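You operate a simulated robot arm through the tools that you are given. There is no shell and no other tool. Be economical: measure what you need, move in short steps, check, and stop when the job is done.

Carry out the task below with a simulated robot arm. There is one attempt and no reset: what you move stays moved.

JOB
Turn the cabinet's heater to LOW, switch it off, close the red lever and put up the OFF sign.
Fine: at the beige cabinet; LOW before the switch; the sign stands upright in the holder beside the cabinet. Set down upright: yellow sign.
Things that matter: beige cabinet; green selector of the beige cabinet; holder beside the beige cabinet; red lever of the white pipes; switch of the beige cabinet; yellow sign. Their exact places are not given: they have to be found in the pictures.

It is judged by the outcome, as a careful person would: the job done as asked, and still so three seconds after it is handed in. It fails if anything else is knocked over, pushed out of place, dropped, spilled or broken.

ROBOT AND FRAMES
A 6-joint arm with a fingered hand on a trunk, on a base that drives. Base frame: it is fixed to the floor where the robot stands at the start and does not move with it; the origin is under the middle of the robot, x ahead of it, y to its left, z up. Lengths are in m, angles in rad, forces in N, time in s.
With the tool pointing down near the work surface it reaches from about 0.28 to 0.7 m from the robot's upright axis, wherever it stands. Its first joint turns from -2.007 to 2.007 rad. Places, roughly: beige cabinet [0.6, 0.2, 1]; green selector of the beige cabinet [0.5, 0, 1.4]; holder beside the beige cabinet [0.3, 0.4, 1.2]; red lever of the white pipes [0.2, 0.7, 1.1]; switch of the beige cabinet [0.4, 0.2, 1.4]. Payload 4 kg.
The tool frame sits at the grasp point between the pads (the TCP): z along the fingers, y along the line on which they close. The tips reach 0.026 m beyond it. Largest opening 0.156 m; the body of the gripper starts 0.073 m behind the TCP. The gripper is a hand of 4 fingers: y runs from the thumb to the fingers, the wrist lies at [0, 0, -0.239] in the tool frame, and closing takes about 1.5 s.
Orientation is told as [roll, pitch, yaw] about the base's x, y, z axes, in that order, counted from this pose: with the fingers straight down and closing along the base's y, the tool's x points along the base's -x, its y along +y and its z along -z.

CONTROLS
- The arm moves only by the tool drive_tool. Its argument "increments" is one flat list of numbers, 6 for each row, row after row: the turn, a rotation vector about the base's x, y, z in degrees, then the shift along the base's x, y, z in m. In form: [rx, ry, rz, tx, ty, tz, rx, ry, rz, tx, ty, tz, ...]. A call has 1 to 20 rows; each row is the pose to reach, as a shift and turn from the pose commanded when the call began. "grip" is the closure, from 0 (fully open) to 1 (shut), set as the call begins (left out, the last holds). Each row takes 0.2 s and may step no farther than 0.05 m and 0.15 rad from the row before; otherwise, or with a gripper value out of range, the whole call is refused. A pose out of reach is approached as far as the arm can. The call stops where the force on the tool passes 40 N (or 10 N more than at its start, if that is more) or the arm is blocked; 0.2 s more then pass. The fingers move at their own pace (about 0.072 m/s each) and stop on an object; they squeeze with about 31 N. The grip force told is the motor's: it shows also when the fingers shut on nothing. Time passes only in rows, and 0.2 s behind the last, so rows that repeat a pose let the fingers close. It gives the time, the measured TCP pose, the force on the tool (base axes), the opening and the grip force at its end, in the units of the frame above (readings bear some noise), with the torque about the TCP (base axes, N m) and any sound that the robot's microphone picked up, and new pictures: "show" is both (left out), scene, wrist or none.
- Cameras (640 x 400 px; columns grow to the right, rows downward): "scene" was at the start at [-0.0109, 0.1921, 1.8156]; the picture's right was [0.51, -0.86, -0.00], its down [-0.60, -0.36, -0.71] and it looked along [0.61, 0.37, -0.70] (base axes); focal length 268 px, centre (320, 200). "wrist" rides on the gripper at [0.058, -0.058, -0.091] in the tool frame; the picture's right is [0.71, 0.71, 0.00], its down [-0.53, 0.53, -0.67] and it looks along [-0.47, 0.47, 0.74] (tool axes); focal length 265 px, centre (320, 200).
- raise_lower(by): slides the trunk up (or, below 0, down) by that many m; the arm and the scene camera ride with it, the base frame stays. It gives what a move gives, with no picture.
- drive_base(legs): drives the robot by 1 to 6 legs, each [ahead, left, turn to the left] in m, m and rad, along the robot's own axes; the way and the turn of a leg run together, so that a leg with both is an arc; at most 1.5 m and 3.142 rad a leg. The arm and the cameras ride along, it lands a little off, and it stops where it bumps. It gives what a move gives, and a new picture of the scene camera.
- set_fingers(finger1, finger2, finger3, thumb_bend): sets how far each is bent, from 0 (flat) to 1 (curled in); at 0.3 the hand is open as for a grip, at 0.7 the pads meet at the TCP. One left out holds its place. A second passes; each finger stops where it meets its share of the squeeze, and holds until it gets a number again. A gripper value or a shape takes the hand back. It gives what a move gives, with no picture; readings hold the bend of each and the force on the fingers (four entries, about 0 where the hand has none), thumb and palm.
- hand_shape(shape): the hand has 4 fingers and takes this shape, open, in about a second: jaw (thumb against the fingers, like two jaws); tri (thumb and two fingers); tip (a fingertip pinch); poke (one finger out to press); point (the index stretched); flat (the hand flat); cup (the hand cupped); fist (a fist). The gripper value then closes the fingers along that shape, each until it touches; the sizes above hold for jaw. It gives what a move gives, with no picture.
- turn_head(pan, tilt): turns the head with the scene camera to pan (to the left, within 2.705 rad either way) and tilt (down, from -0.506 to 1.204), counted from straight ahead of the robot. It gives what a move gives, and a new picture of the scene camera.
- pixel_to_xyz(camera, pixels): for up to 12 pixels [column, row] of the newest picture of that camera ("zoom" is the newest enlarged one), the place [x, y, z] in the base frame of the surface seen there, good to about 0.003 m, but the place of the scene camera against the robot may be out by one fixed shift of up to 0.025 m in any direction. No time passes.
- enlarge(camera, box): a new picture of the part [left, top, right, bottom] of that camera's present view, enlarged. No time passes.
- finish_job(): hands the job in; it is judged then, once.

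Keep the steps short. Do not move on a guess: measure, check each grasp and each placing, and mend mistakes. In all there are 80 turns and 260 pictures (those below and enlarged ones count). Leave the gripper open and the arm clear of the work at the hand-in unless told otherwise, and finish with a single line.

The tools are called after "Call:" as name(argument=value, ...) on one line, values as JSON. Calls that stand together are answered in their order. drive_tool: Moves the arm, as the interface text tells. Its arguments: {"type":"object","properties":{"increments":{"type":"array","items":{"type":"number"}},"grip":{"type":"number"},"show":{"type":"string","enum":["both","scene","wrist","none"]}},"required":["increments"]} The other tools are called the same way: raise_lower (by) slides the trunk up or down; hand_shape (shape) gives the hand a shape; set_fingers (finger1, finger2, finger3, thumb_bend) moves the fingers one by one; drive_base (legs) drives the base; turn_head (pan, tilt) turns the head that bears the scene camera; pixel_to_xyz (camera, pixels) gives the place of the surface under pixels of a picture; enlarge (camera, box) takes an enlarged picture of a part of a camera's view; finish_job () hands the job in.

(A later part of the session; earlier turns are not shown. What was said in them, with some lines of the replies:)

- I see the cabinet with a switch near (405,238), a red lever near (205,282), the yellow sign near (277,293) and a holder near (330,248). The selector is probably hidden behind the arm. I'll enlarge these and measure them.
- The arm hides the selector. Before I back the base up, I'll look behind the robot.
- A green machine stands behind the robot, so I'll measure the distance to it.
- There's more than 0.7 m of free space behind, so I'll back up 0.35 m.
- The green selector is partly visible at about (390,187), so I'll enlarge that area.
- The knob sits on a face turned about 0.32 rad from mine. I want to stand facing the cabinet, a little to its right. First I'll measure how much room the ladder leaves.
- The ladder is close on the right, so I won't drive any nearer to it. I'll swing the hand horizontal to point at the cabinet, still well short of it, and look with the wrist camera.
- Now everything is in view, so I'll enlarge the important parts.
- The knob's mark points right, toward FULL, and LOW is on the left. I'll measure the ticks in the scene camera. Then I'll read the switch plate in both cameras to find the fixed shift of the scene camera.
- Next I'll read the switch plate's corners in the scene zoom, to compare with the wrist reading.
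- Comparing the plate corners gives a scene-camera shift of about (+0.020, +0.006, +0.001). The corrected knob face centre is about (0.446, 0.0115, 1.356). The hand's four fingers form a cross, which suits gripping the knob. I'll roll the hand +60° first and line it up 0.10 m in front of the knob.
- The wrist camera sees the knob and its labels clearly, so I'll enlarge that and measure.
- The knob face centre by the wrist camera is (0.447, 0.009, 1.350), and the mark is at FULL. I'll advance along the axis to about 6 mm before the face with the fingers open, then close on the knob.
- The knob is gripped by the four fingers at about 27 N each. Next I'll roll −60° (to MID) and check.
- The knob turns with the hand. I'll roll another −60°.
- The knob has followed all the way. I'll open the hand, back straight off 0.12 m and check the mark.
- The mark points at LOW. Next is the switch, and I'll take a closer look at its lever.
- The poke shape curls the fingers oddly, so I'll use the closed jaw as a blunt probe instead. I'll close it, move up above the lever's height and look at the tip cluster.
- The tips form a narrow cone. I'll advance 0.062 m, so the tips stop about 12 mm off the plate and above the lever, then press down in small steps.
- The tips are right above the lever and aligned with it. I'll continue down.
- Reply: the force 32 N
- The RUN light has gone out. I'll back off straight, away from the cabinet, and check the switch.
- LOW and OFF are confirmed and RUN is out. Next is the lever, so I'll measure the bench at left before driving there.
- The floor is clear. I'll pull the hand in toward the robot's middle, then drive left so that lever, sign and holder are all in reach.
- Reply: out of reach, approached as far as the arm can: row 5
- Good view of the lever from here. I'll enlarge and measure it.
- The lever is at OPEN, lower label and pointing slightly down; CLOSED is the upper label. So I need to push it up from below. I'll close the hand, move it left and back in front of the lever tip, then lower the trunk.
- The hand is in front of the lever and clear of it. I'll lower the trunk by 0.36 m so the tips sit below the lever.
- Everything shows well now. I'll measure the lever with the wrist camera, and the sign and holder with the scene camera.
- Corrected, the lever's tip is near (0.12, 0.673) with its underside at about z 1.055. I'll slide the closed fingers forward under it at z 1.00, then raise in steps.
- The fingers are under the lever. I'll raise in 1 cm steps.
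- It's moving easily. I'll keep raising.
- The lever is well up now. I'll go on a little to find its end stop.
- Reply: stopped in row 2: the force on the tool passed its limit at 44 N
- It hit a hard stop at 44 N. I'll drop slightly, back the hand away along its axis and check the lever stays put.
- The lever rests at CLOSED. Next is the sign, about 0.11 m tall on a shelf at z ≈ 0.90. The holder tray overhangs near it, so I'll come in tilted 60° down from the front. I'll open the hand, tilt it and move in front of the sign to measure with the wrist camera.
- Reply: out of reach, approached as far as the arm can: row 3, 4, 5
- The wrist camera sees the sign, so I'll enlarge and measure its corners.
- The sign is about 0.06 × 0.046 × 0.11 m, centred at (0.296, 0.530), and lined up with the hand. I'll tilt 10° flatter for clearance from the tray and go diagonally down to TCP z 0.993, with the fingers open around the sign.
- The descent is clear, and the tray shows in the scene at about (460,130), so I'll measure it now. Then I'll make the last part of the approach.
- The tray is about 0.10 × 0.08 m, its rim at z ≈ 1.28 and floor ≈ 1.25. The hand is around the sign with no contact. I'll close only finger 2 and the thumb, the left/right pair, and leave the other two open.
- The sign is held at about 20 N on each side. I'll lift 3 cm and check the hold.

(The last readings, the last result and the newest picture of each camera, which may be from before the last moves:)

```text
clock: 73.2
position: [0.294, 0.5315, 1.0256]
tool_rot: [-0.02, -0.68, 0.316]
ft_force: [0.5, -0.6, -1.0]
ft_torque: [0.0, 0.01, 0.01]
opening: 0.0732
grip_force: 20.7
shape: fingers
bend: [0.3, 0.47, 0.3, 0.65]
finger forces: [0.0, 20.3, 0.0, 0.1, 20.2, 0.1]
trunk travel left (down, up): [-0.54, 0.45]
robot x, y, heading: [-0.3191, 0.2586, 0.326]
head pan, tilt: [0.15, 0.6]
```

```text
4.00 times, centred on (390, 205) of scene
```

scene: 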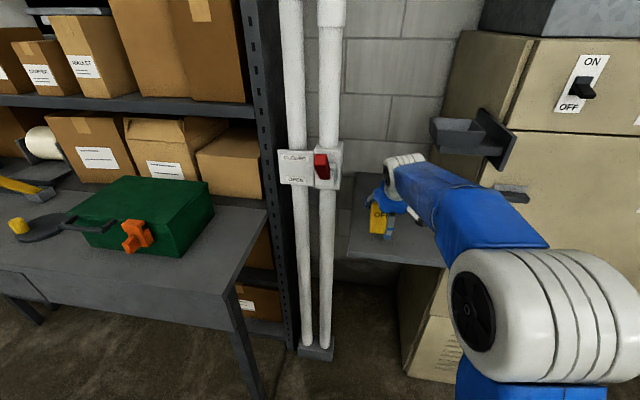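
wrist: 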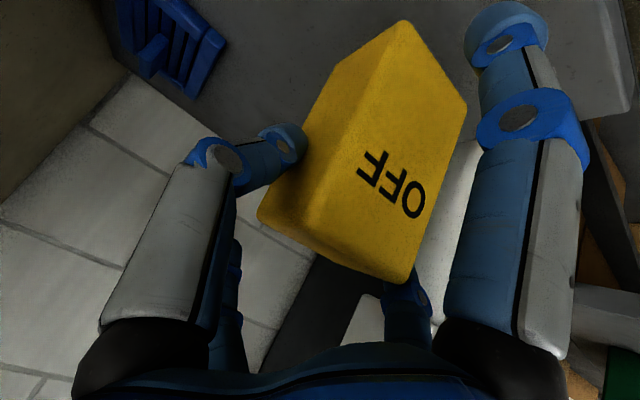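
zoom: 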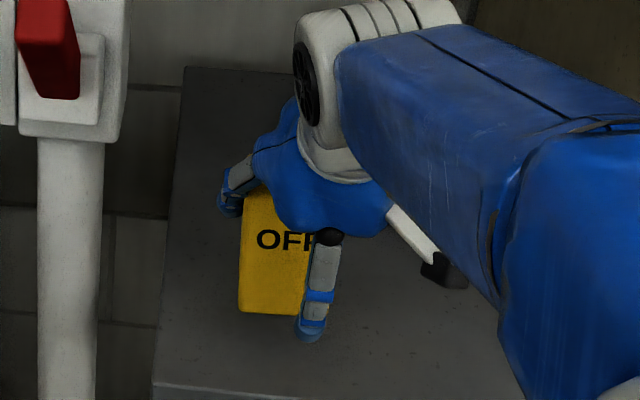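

The sign is held firmly and upright. I'll back away 0.18 m from under the tray, then raise the trunk.

Call:
drive_tool(increments=[0, 0, 0, -0.038, -0.0124, 0.005, 0, 0, 0, -0.076, -0.0247, 0.01, 0, 0, 0, -0.114, -0.037, 0.01, 0, 0, 0, -0.145, -0.047, 0.01, 0, 0, 0, -0.17, -0.055, 0.01], show="none")

Call:
raise_lower(by=0.39)

Call:
turn_head(pan=0.1, tilt=0.75)

Call:
enlarge(camera="wrist", box=[0, 0, 640, 400])

```text
clock: 74.3
position: [0.125, 0.4748, 1.0361]
tool_rot: [-0.018, -0.679, 0.317]
ft_force: [-1.2, -0.3, -1.1]
ft_torque: [-0.03, 0.03, 0.01]
opening: 0.0732
grip_force: 20.2
shape: fingers
bend: [0.3, 0.47, 0.3, 0.65]
finger forces: [0.1, 20.3, 0.0, 0.1, 20.2, 0.1]
trunk travel left (down, up): [-0.54, 0.45]
robot x, y, heading: [-0.3193, 0.2595, 0.322]
head pan, tilt: [0.15, 0.6]
```

```text
clock: 78.1
position: [0.1239, 0.4748, 1.424]
tool_rot: [-0.018, -0.676, 0.318]
ft_force: [-0.3, -0.6, -1.2]
ft_torque: [-0.03, -0.04, 0.0]
opening: 0.0731
grip_force: 19.6
shape: fingers
bend: [0.3, 0.47, 0.3, 0.65]
finger forces: [0.0, 20.3, 0.0, 0.0, 20.2, 0.0]
trunk travel left (down, up): [-0.93, 0.06]
robot x, y, heading: [-0.3237, 0.2598, 0.33]
head pan, tilt: [0.15, 0.6]
```

```text
clock: 78.8
position: [0.1257, 0.4752, 1.4245]
tool_rot: [-0.017, -0.677, 0.319]
ft_force: [-0.5, 0.1, -1.2]
ft_torque: [-0.05, -0.01, -0.02]
opening: 0.0732
grip_force: 20.7
shape: fingers
bend: [0.3, 0.47, 0.3, 0.65]
finger forces: [0.0, 20.4, 0.0, 0.1, 20.2, 0.0]
trunk travel left (down, up): [-0.93, 0.06]
robot x, y, heading: [-0.3237, 0.2622, 0.322]
head pan, tilt: [0.099, 0.75]
```

scene: 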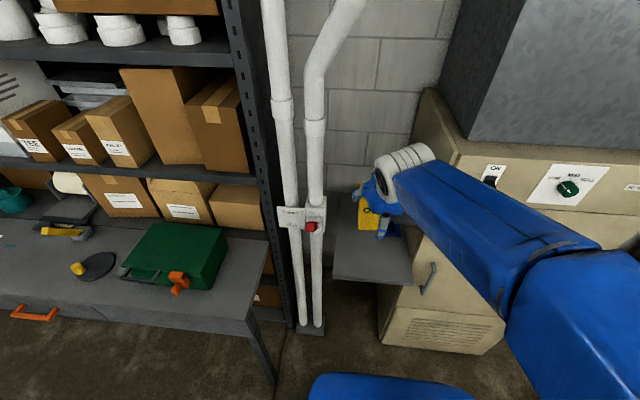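

```text
1.00 times, centred on (320, 200) of wrist (not enlarged: the box is as wide or as high as the picture)
```

zoom: 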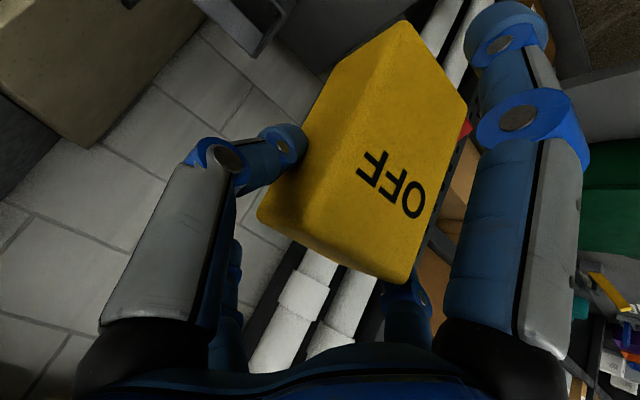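

Next I'll measure the sign in the hand and the visible tray corner, using this wrist picture.

Call:
pixel_to_xyz(camera="zoom", pixels=[[403, 27], [462, 103], [262, 212], [405, 278], [420, 240], [300, 185], [330, 120], [395, 50], [440, 130], [250, 20], [280, 10], [225, 10]])

```text
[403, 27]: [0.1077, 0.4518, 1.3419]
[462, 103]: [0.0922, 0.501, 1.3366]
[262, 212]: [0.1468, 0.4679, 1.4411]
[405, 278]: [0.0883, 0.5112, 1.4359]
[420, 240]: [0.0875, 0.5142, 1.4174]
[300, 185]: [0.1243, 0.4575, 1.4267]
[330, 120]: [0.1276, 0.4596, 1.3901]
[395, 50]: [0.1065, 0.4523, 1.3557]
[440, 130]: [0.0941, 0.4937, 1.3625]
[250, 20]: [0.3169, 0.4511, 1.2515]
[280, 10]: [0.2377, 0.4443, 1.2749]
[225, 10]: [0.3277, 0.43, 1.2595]
```

The sign's centre sits about 9 mm left of the TCP and is upright. From both cameras, the tray centre is about (0.290, 0.429) with its floor at z ≈ 1.251. The lower finger 1 might catch the tray's front rim, so I'll stretch it flat and look.

Call:
set_fingers(finger1=0.0)

Call:
enlarge(camera="wrist", box=[0, 0, 640, 400])

Call:
enlarge(camera="scene", box=[320, 130, 440, 260])

```text
clock: 79.8
position: [0.1252, 0.4749, 1.4241]
tool_rot: [-0.019, -0.676, 0.318]
ft_force: [0.4, -0.3, -0.9]
ft_torque: [-0.04, 0.0, -0.04]
opening: 0.1039
grip_force: 19.9
shape: fingers
bend: [0.01, 0.47, 0.3, 0.65]
finger forces: [0.0, 20.3, 0.0, 0.0, 20.2, 0.0]
trunk travel left (down, up): [-0.93, 0.06]
robot x, y, heading: [-0.3208, 0.2592, 0.321]
head pan, tilt: [0.099, 0.75]
```

```text
1.00 times, centred on (320, 200) of wrist (not enlarged: the box is as wide or as high as the picture)
```

zoom: 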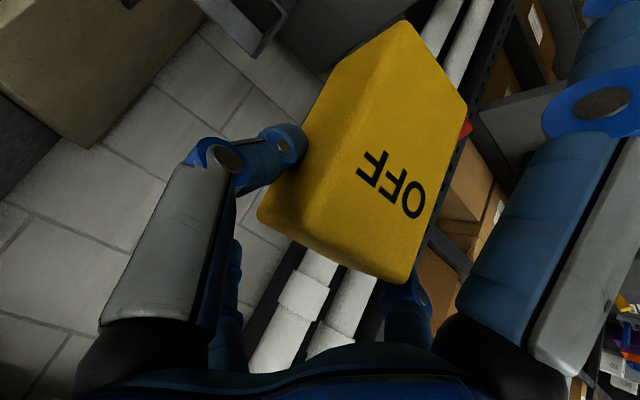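

```text
3.08 times, centred on (380, 195) of scene
```

zoom: 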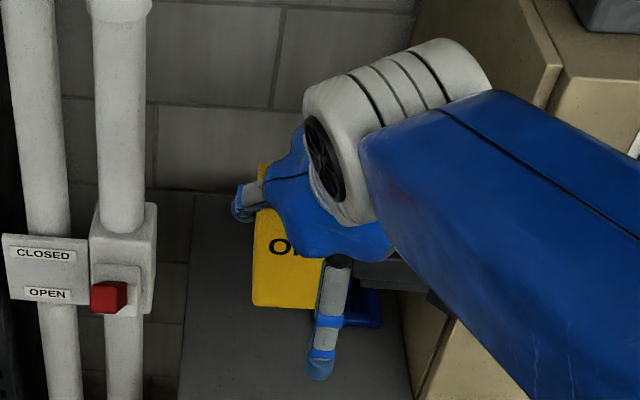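

Finger 1 now hangs well in front of where the rim will be. I'll move over the tray, keeping the sign's bottom about 5 cm above the rim.

Call:
drive_tool(increments=[0, 0, 0, 0.034, -0.011, 0, 0, 0, 0, 0.067, -0.022, 0, 0, 0, 0, 0.101, -0.0326, 0, 0, 0, 0, 0.135, -0.0434, 0, 0, 0, 0, 0.1685, -0.0543, 0])

Call:
turn_head(pan=0.3, tilt=0.75)

```text
clock: 81.0
position: [0.2937, 0.4179, 1.4213]
tool_rot: [-0.019, -0.678, 0.317]
ft_force: [0.2, 0.4, -1.0]
ft_torque: [-0.01, -0.03, 0.04]
opening: 0.1041
grip_force: 20.2
shape: fingers
bend: [0.01, 0.47, 0.3, 0.66]
finger forces: [0.0, 20.3, 0.1, 0.0, 20.1, 0.0]
trunk travel left (down, up): [-0.93, 0.06]
robot x, y, heading: [-0.3211, 0.26, 0.319]
head pan, tilt: [0.099, 0.75]
```

scene: 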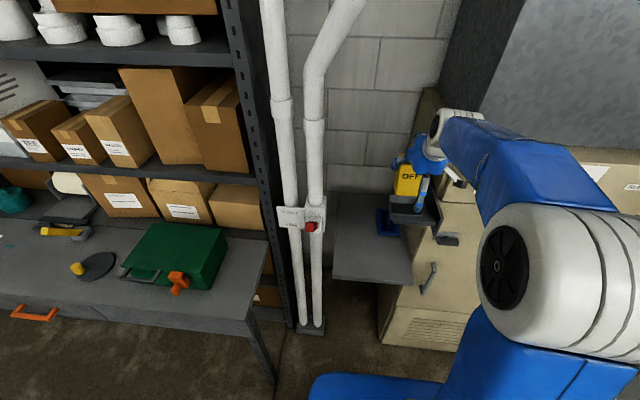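
wrist: 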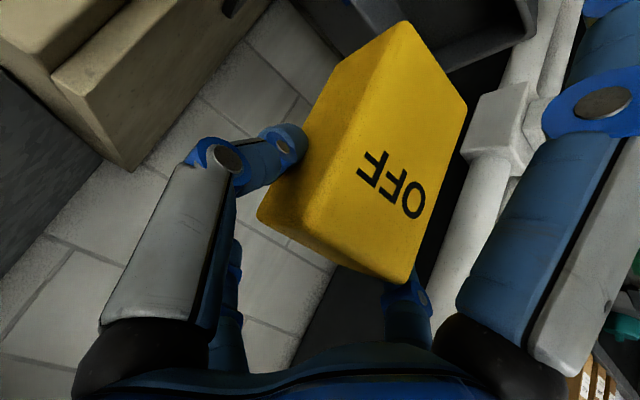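

```text
clock: 81.7
position: [0.2912, 0.4186, 1.4226]
tool_rot: [-0.02, -0.679, 0.316]
ft_force: [-0.6, 0.0, -1.1]
ft_torque: [-0.03, -0.04, 0.02]
opening: 0.1038
grip_force: 20.9
shape: fingers
bend: [0.01, 0.47, 0.3, 0.66]
finger forces: [0.1, 20.1, 0.0, 0.0, 20.1, 0.0]
trunk travel left (down, up): [-0.93, 0.06]
robot x, y, heading: [-0.3228, 0.2584, 0.319]
head pan, tilt: [0.3, 0.75]
```

scene: 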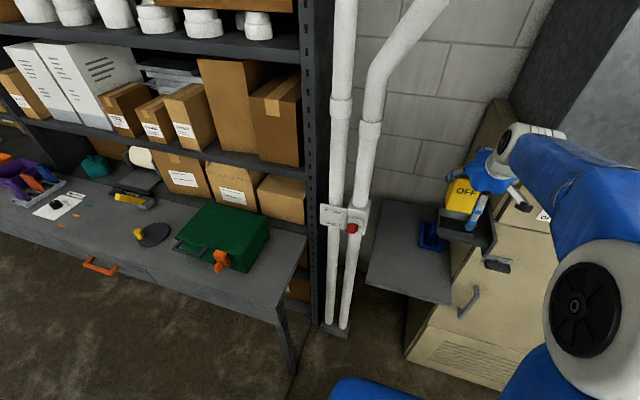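

The tray and the sign are both in the scene view now. I'll enlarge and compare their places.

Call:
enlarge(camera="scene", box=[420, 150, 520, 260])

Call:
enlarge(camera="wrist", box=[340, 0, 560, 120])

Call:
pixel_to_xyz(camera="zoom", pixels=[[310, 200], [400, 150], [540, 100], [560, 20], [420, 80], [480, 120], [500, 50], [185, 75], [360, 300], [330, 120]])

```text
3.64 times, centred on (470, 205) of scene
```

zoom: 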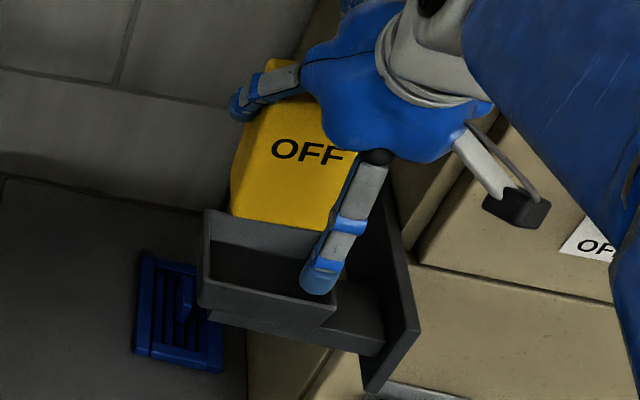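

```text
2.91 times, centred on (450, 60) of wrist
```

zoom: 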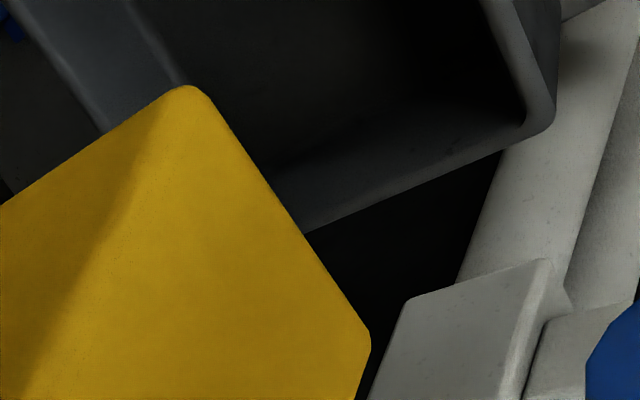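

```text
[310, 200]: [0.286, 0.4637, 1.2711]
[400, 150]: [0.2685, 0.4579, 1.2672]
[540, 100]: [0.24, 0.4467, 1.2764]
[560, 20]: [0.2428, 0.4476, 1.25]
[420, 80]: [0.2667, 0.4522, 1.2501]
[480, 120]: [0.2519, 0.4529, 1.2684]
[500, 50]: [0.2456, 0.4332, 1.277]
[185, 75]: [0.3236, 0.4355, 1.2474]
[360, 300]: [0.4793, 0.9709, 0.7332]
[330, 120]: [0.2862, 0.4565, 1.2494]
```

From the wrist view, the tray's inner centre is about (0.2927, 0.4227) with its floor at 1.2495. I'll check the sign's bottom corners in the same picture.

Call:
pixel_to_xyz(camera="zoom", pixels=[[190, 100], [205, 110], [360, 330], [362, 350], [280, 220], [150, 110], [60, 180], [10, 210], [150, 250]])

Call:
pixel_to_xyz(camera="wrist", pixels=[[265, 210], [262, 222], [405, 278], [412, 262], [305, 248], [290, 195]])

```text
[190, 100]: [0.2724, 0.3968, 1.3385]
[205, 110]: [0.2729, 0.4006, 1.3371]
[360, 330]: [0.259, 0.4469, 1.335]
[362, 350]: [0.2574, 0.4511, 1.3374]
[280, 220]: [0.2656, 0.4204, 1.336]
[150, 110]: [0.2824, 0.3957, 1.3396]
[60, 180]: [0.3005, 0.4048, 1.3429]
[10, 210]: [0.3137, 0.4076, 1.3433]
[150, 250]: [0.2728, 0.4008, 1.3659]
```

```text
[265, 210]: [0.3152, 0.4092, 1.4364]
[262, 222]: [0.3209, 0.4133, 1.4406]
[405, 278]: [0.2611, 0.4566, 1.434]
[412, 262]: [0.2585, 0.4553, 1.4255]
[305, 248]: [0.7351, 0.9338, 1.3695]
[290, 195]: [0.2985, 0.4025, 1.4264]
```

I'll also find the tray's right edge, using the front rim corners in the scene view.

Call:
enlarge(camera="scene", box=[430, 195, 494, 235])

Call:
pixel_to_xyz(camera="scene", pixels=[[438, 229], [440, 229], [472, 234], [474, 233], [475, 233], [438, 212], [439, 209], [455, 232]])

```text
10.00 times, centred on (462, 215) of scene
```

zoom: 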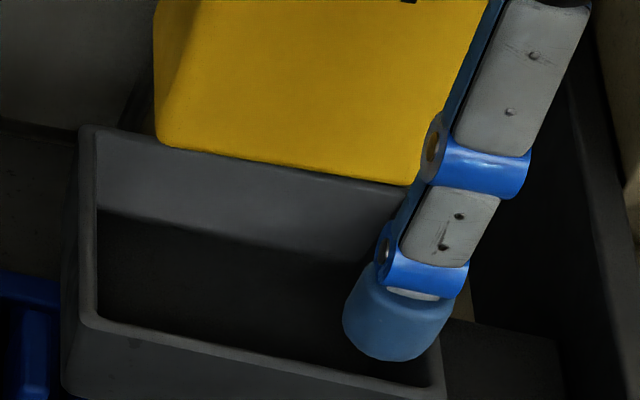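

```text
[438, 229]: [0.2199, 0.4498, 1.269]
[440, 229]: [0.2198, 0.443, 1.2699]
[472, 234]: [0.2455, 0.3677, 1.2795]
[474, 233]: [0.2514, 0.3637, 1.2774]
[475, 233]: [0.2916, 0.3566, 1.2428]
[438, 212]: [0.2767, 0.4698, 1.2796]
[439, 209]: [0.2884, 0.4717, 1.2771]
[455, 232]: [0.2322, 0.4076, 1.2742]
```

The tray centre comes out at u ≈ 0.310, so the sign must shift about 9 mm right. First I'll check where finger 1's tip is, then shift and lower 4 cm.

Call:
pixel_to_xyz(camera="scene", pixels=[[470, 228], [469, 230], [473, 215]])

Call:
drive_tool(increments=[0, 0, 0, 0.0052, -0.0077, 0, 0, 0, 0, 0.0052, -0.0077, -0.02, 0, 0, 0, 0.0052, -0.0077, -0.04])

Call:
enlarge(camera="wrist", box=[340, 0, 560, 120])

Call:
enlarge(camera="scene", box=[430, 190, 510, 240])

```text
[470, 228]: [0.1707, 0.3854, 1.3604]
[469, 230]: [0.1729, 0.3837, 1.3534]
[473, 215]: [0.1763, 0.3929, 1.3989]
```

```text
clock: 82.5
position: [0.3005, 0.4128, 1.3817]
tool_rot: [-0.019, -0.677, 0.317]
ft_force: [0.1, 0.0, -1.1]
ft_torque: [0.0, 0.03, 0.02]
opening: 0.1039
grip_force: 20.0
shape: fingers
bend: [0.01, 0.47, 0.3, 0.66]
finger forces: [0.1, 20.2, 0.0, 0.0, 20.0, 0.1]
trunk travel left (down, up): [-0.93, 0.06]
robot x, y, heading: [-0.3202, 0.2598, 0.323]
head pan, tilt: [0.3, 0.75]
```

scene: 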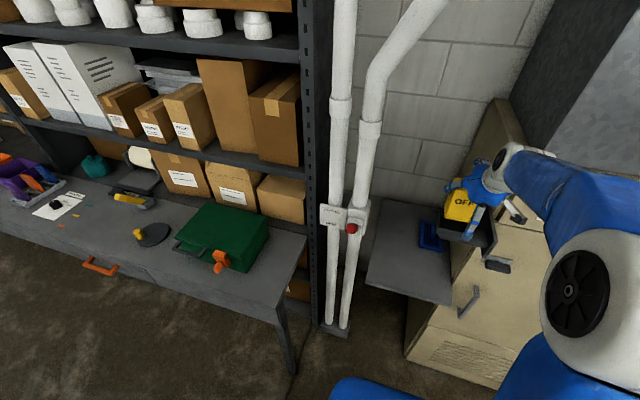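
wrist: 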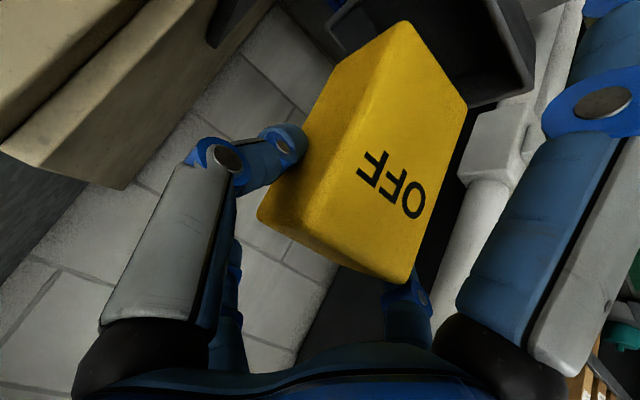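

```text
2.91 times, centred on (450, 60) of wrist
```

zoom: 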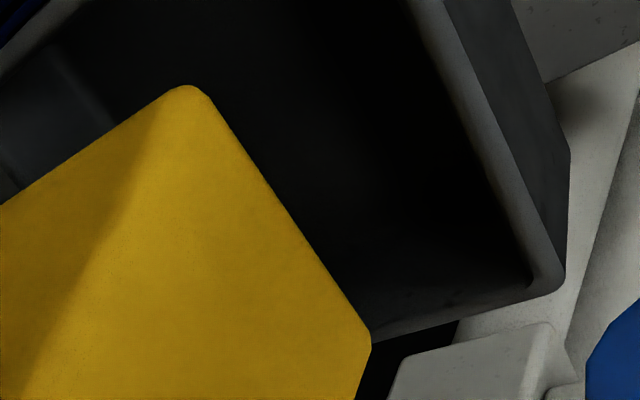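

```text
8.00 times, centred on (470, 215) of scene
```

zoom: 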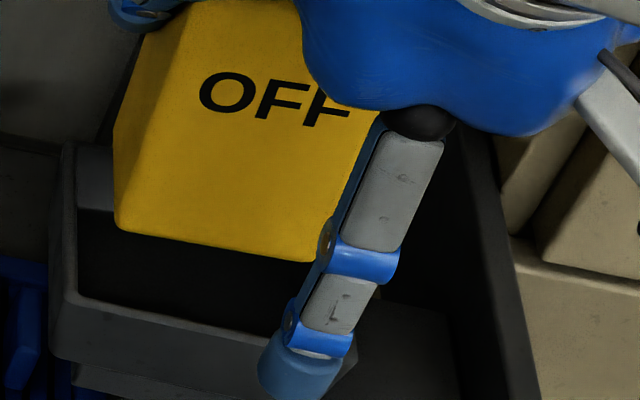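

I'll measure the sign's corners against the rim once more before the last descent.

Call:
pixel_to_xyz(camera="wrist", pixels=[[405, 27], [463, 106], [527, 86], [500, 95], [505, 40], [430, 30], [344, 90], [480, 80], [450, 50]])

```text
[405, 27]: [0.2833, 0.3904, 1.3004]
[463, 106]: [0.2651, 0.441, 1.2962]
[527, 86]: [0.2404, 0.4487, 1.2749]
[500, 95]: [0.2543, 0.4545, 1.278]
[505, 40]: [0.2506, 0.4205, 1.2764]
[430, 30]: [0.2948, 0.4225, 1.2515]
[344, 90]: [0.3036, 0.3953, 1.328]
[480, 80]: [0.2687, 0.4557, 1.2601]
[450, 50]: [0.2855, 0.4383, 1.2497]
```

The sign fits inside the walls on all sides, with 5 mm or more to spare. I'll lower to just above the floor.

Call:
drive_tool(increments=[0, 0, 0, -0.002, -0.0006, -0.015, 0, 0, 0, -0.002, -0.0006, -0.03, 0, 0, 0, -0.002, -0.0006, -0.038])

Call:
enlarge(camera="wrist", box=[340, 0, 560, 120])

Call:
enlarge(camera="scene", box=[430, 190, 510, 240])

```text
clock: 83.3
position: [0.2962, 0.4118, 1.3454]
tool_rot: [-0.018, -0.678, 0.318]
ft_force: [-0.1, 0.5, -1.6]
ft_torque: [0.01, -0.01, 0.01]
opening: 0.1037
grip_force: 20.3
shape: fingers
bend: [0.01, 0.47, 0.3, 0.66]
finger forces: [0.0, 20.2, 0.1, 0.0, 20.0, 0.0]
trunk travel left (down, up): [-0.93, 0.06]
robot x, y, heading: [-0.3224, 0.2612, 0.32]
head pan, tilt: [0.3, 0.75]
```

scene: 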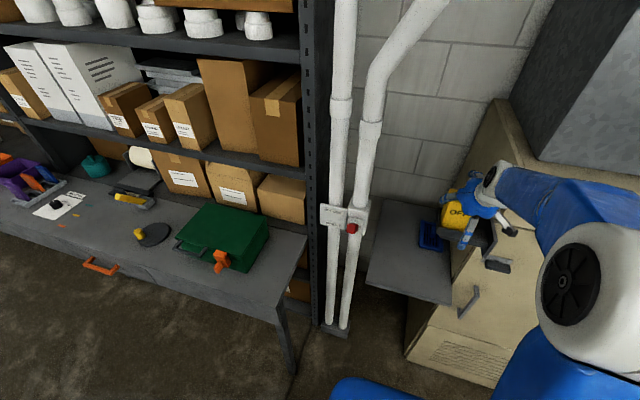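
wrist: 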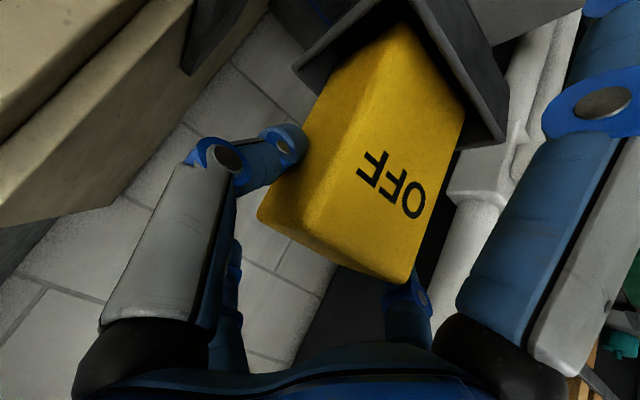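

```text
2.91 times, centred on (450, 60) of wrist
```

zoom: 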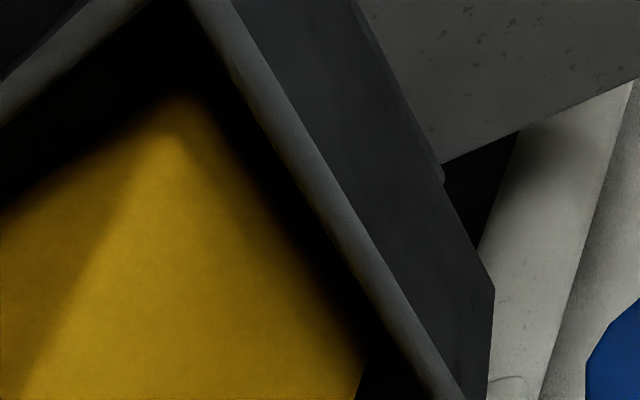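

```text
8.00 times, centred on (470, 215) of scene
```

zoom: 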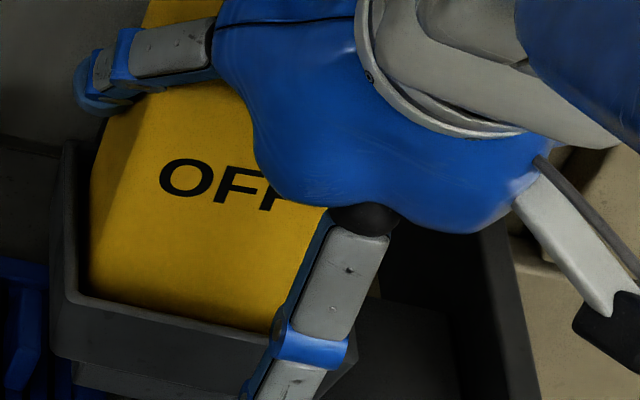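

The sign is inside the tray with no contact force. I'll lower by millimetres until it touches.

Call:
drive_tool(increments=[0, 0, 0, 0, 0, -0.002, 0, 0, 0, 0, 0, -0.004], show="none")

```text
clock: 83.9
position: [0.2969, 0.4119, 1.3427]
tool_rot: [-0.021, -0.678, 0.317]
ft_force: [-0.7, -0.6, 0.9]
ft_torque: [0.04, 0.0, 0.0]
opening: 0.104
grip_force: 20.5
shape: fingers
bend: [0.01, 0.47, 0.3, 0.66]
finger forces: [0.0, 20.2, 0.1, 0.0, 20.4, 0.0]
trunk travel left (down, up): [-0.93, 0.06]
robot x, y, heading: [-0.3208, 0.2599, 0.323]
head pan, tilt: [0.3, 0.75]
```

Call:
drive_tool(increments=[0, 0, 0, 0, 0, -0.0015, 0, 0, 0, 0, 0, -0.003], show="none")

```text
clock: 84.5
position: [0.2955, 0.4118, 1.3414]
tool_rot: [-0.019, -0.683, 0.318]
ft_force: [0.5, -2.2, 7.7]
ft_torque: [0.23, 0.11, 0.09]
opening: 0.1037
grip_force: 19.9
shape: fingers
bend: [0.01, 0.47, 0.3, 0.66]
finger forces: [0.0, 19.9, 0.1, 0.1, 20.8, 0.0]
trunk travel left (down, up): [-0.93, 0.06]
robot x, y, heading: [-0.3208, 0.2572, 0.324]
head pan, tilt: [0.3, 0.75]
```

It's resting on the floor with about 8 N of support. I'll open finger 2 and the thumb.

Call:
set_fingers(finger2=0.3, thumb_bend=0.3)

Call:
enlarge(camera="scene", box=[430, 180, 510, 240])

Call:
enlarge(camera="wrist", box=[0, 0, 640, 400])

```text
clock: 85.5
position: [0.2958, 0.412, 1.3385]
tool_rot: [-0.019, -0.677, 0.318]
ft_force: [0.7, 0.0, -0.9]
ft_torque: [0.01, -0.01, -0.01]
opening: 0.1294
grip_force: 0.0
shape: fingers
bend: [0.01, 0.3, 0.3, 0.3]
finger forces: [0.1, 0.0, 0.0, 0.0, 0.0, 0.0]
trunk travel left (down, up): [-0.93, 0.06]
robot x, y, heading: [-0.3212, 0.2635, 0.32]
head pan, tilt: [0.3, 0.75]
```

```text
6.67 times, centred on (470, 210) of scene
```

zoom: 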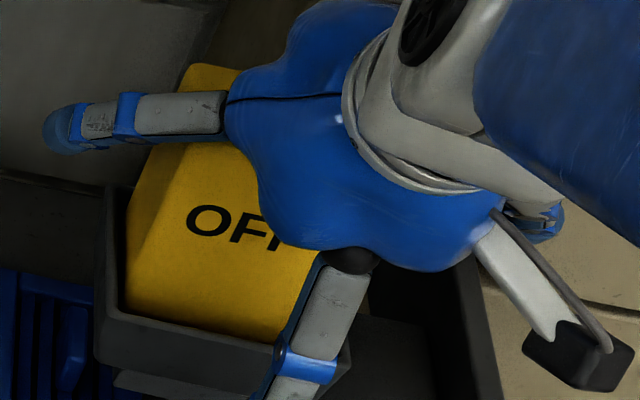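

```text
1.00 times, centred on (320, 200) of wrist (not enlarged: the box is as wide or as high as the picture)
```

zoom: 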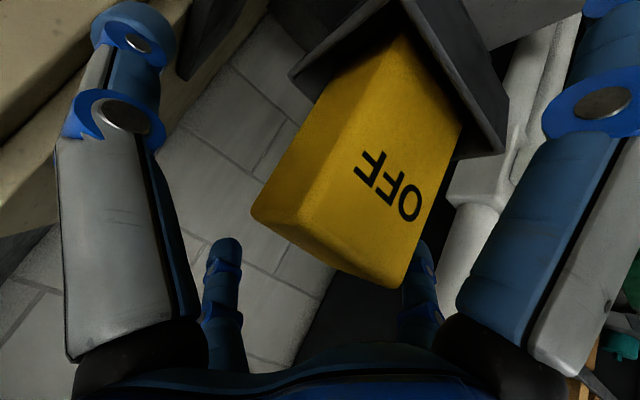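

The sign stands by itself in the tray. I'll go straight up 8 cm, then back away.

Call:
drive_tool(increments=[0, 0, 0, 0, 0, 0.03, 0, 0, 0, 0, 0, 0.06, 0, 0, 0, 0, 0, 0.1, 0, 0, 0, -0.038, -0.0124, 0.11, 0, 0, 0, -0.08, -0.026, 0.11, 0, 0, 0, -0.12, -0.039, 0.11, 0, 0, 0, -0.16, -0.052, 0.11])

Call:
enlarge(camera="scene", box=[420, 170, 520, 245])

Call:
enlarge(camera="scene", box=[300, 180, 400, 245])

```text
clock: 87.1
position: [0.1641, 0.3652, 1.4495]
tool_rot: [-0.02, -0.677, 0.317]
ft_force: [-0.1, 1.2, 0.1]
ft_torque: [0.02, -0.02, 0.0]
opening: 0.1297
grip_force: 0.1
shape: fingers
bend: [0.01, 0.3, 0.3, 0.3]
finger forces: [0.0, 0.0, 0.0, 0.1, 0.0, 0.0]
out of reach, approached as far as the arm can: row 7
trunk travel left (down, up): [-0.93, 0.06]
robot x, y, heading: [-0.3221, 0.2555, 0.325]
head pan, tilt: [0.3, 0.75]
```

scene: 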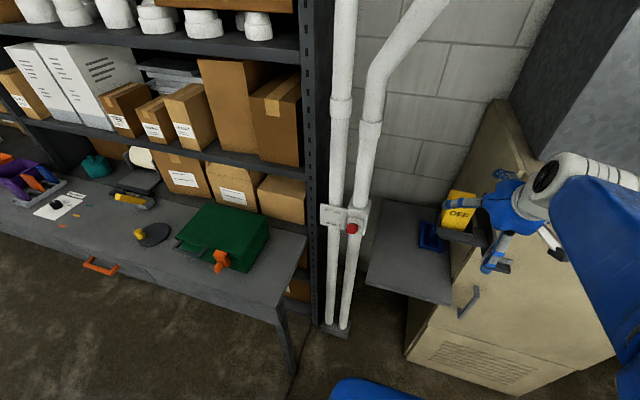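
wrist: 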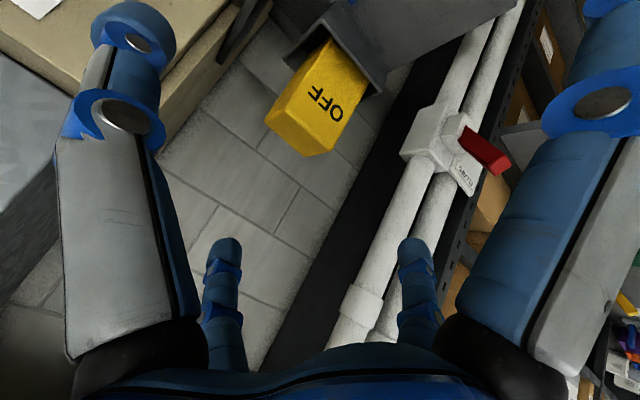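

```text
5.33 times, centred on (470, 208) of scene
```

zoom: 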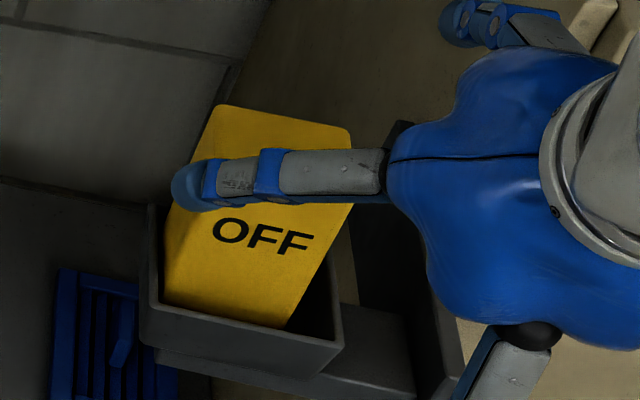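

```text
6.15 times, centred on (350, 212) of scene
```

zoom: 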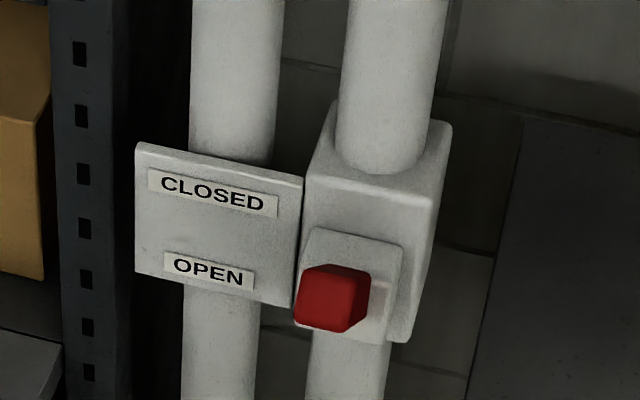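

The sign stands upright in the tray. I'll open the hand fully, drive back 0.2 m, and do a last check of lever, switch and knob.

Call:
pixel_to_xyz(camera="zoom", pixels=[[330, 285], [325, 310], [375, 300]])

Call:
hand_shape(shape="jaw")

Call:
drive_base(legs=[[-0.2, 0.0, 0]])

Call:
turn_head(pan=-0.05, tilt=0.55)

```text
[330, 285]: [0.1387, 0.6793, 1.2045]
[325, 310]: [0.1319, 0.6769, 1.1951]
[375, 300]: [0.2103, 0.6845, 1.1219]
```

```text
clock: 88.0
position: [0.1627, 0.3654, 1.4504]
tool_rot: [-0.018, -0.676, 0.317]
ft_force: [-0.1, -0.2, 0.2]
ft_torque: [-0.01, 0.0, 0.02]
opening: 0.156
grip_force: 0.1
shape: jaw
bend: [0.3, 0.3, 0.3, 0.3]
finger forces: [0.0, 0.0, 0.0, 0.1, 0.0, 0.0]
trunk travel left (down, up): [-0.93, 0.06]
robot x, y, heading: [-0.3191, 0.2586, 0.323]
head pan, tilt: [0.3, 0.75]
```

```text
clock: 91.2
position: [-0.0203, 0.2999, 1.4475]
tool_rot: [-0.017, -0.673, 0.314]
ft_force: [0.4, -0.9, -0.2]
ft_torque: [-0.02, 0.02, 0.03]
opening: 0.1558
grip_force: 0.1
shape: jaw
bend: [0.3, 0.3, 0.3, 0.3]
finger forces: [0.0, 0.1, 0.0, 0.0, 0.0, 0.1]
trunk travel left (down, up): [-0.93, 0.06]
robot x, y, heading: [-0.5108, 0.1946, 0.319]
head pan, tilt: [0.3, 0.75]
```

scene: 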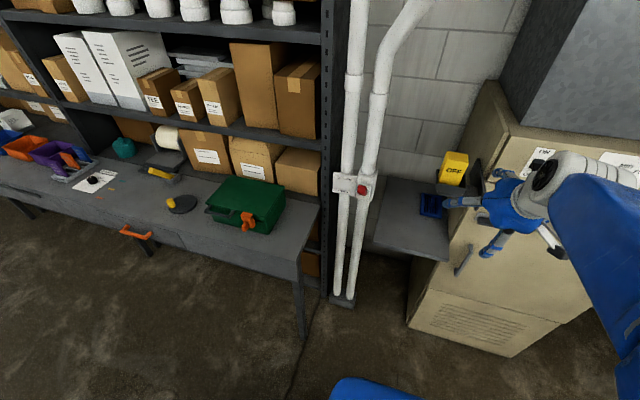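

```text
clock: 92.0
position: [-0.0285, 0.3035, 1.4504]
tool_rot: [-0.024, -0.68, 0.318]
ft_force: [0.8, 0.5, 0.3]
ft_torque: [-0.01, -0.03, 0.0]
opening: 0.1556
grip_force: 0.0
shape: jaw
bend: [0.3, 0.3, 0.3, 0.3]
finger forces: [0.1, 0.0, 0.0, 0.1, 0.1, 0.0]
trunk travel left (down, up): [-0.93, 0.06]
robot x, y, heading: [-0.5108, 0.1911, 0.321]
head pan, tilt: [-0.051, 0.55]
```

scene: 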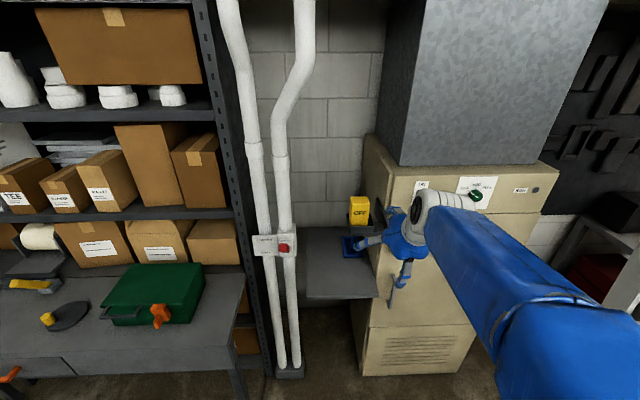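

The lever is still up, with its tip at z ≈ 1.20, the same as at its stop. I'll take a last look at the panel and sign.

Call:
enlarge(camera="scene", box=[400, 165, 560, 225])

Call:
enlarge(camera="scene", box=[320, 180, 420, 260])

```text
4.00 times, centred on (480, 195) of scene
```

zoom: 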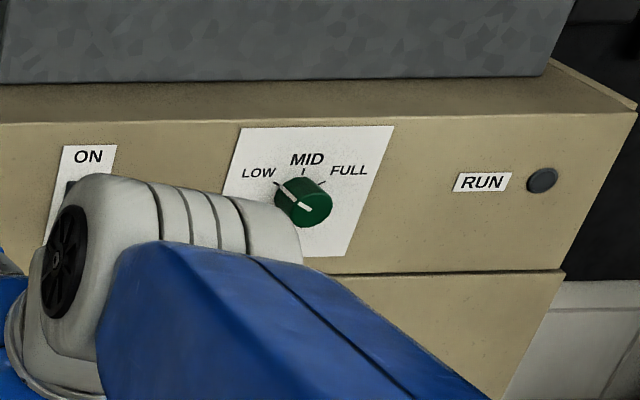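

```text
5.00 times, centred on (370, 220) of scene
```

zoom: 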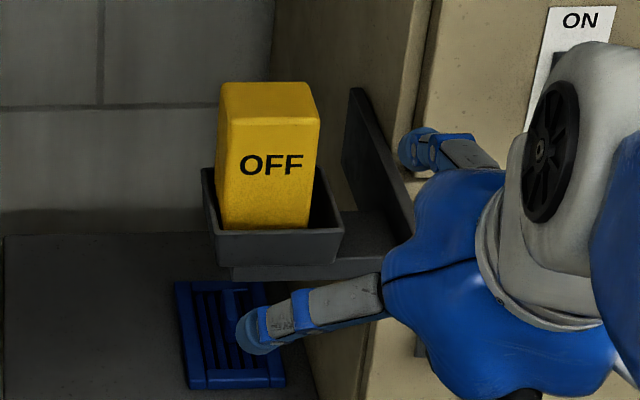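

The knob is at LOW, RUN is dark, the lever is at CLOSED, the sign is upright in the holder, and the hand is open and clear. I'll hand the job in.

Call:
finish_job()

```text
The job is handed in.
```

Done: the heater was set to LOW and then switched off, the red lever is at CLOSED, and the OFF sign stands upright in the holder beside the cabinet.
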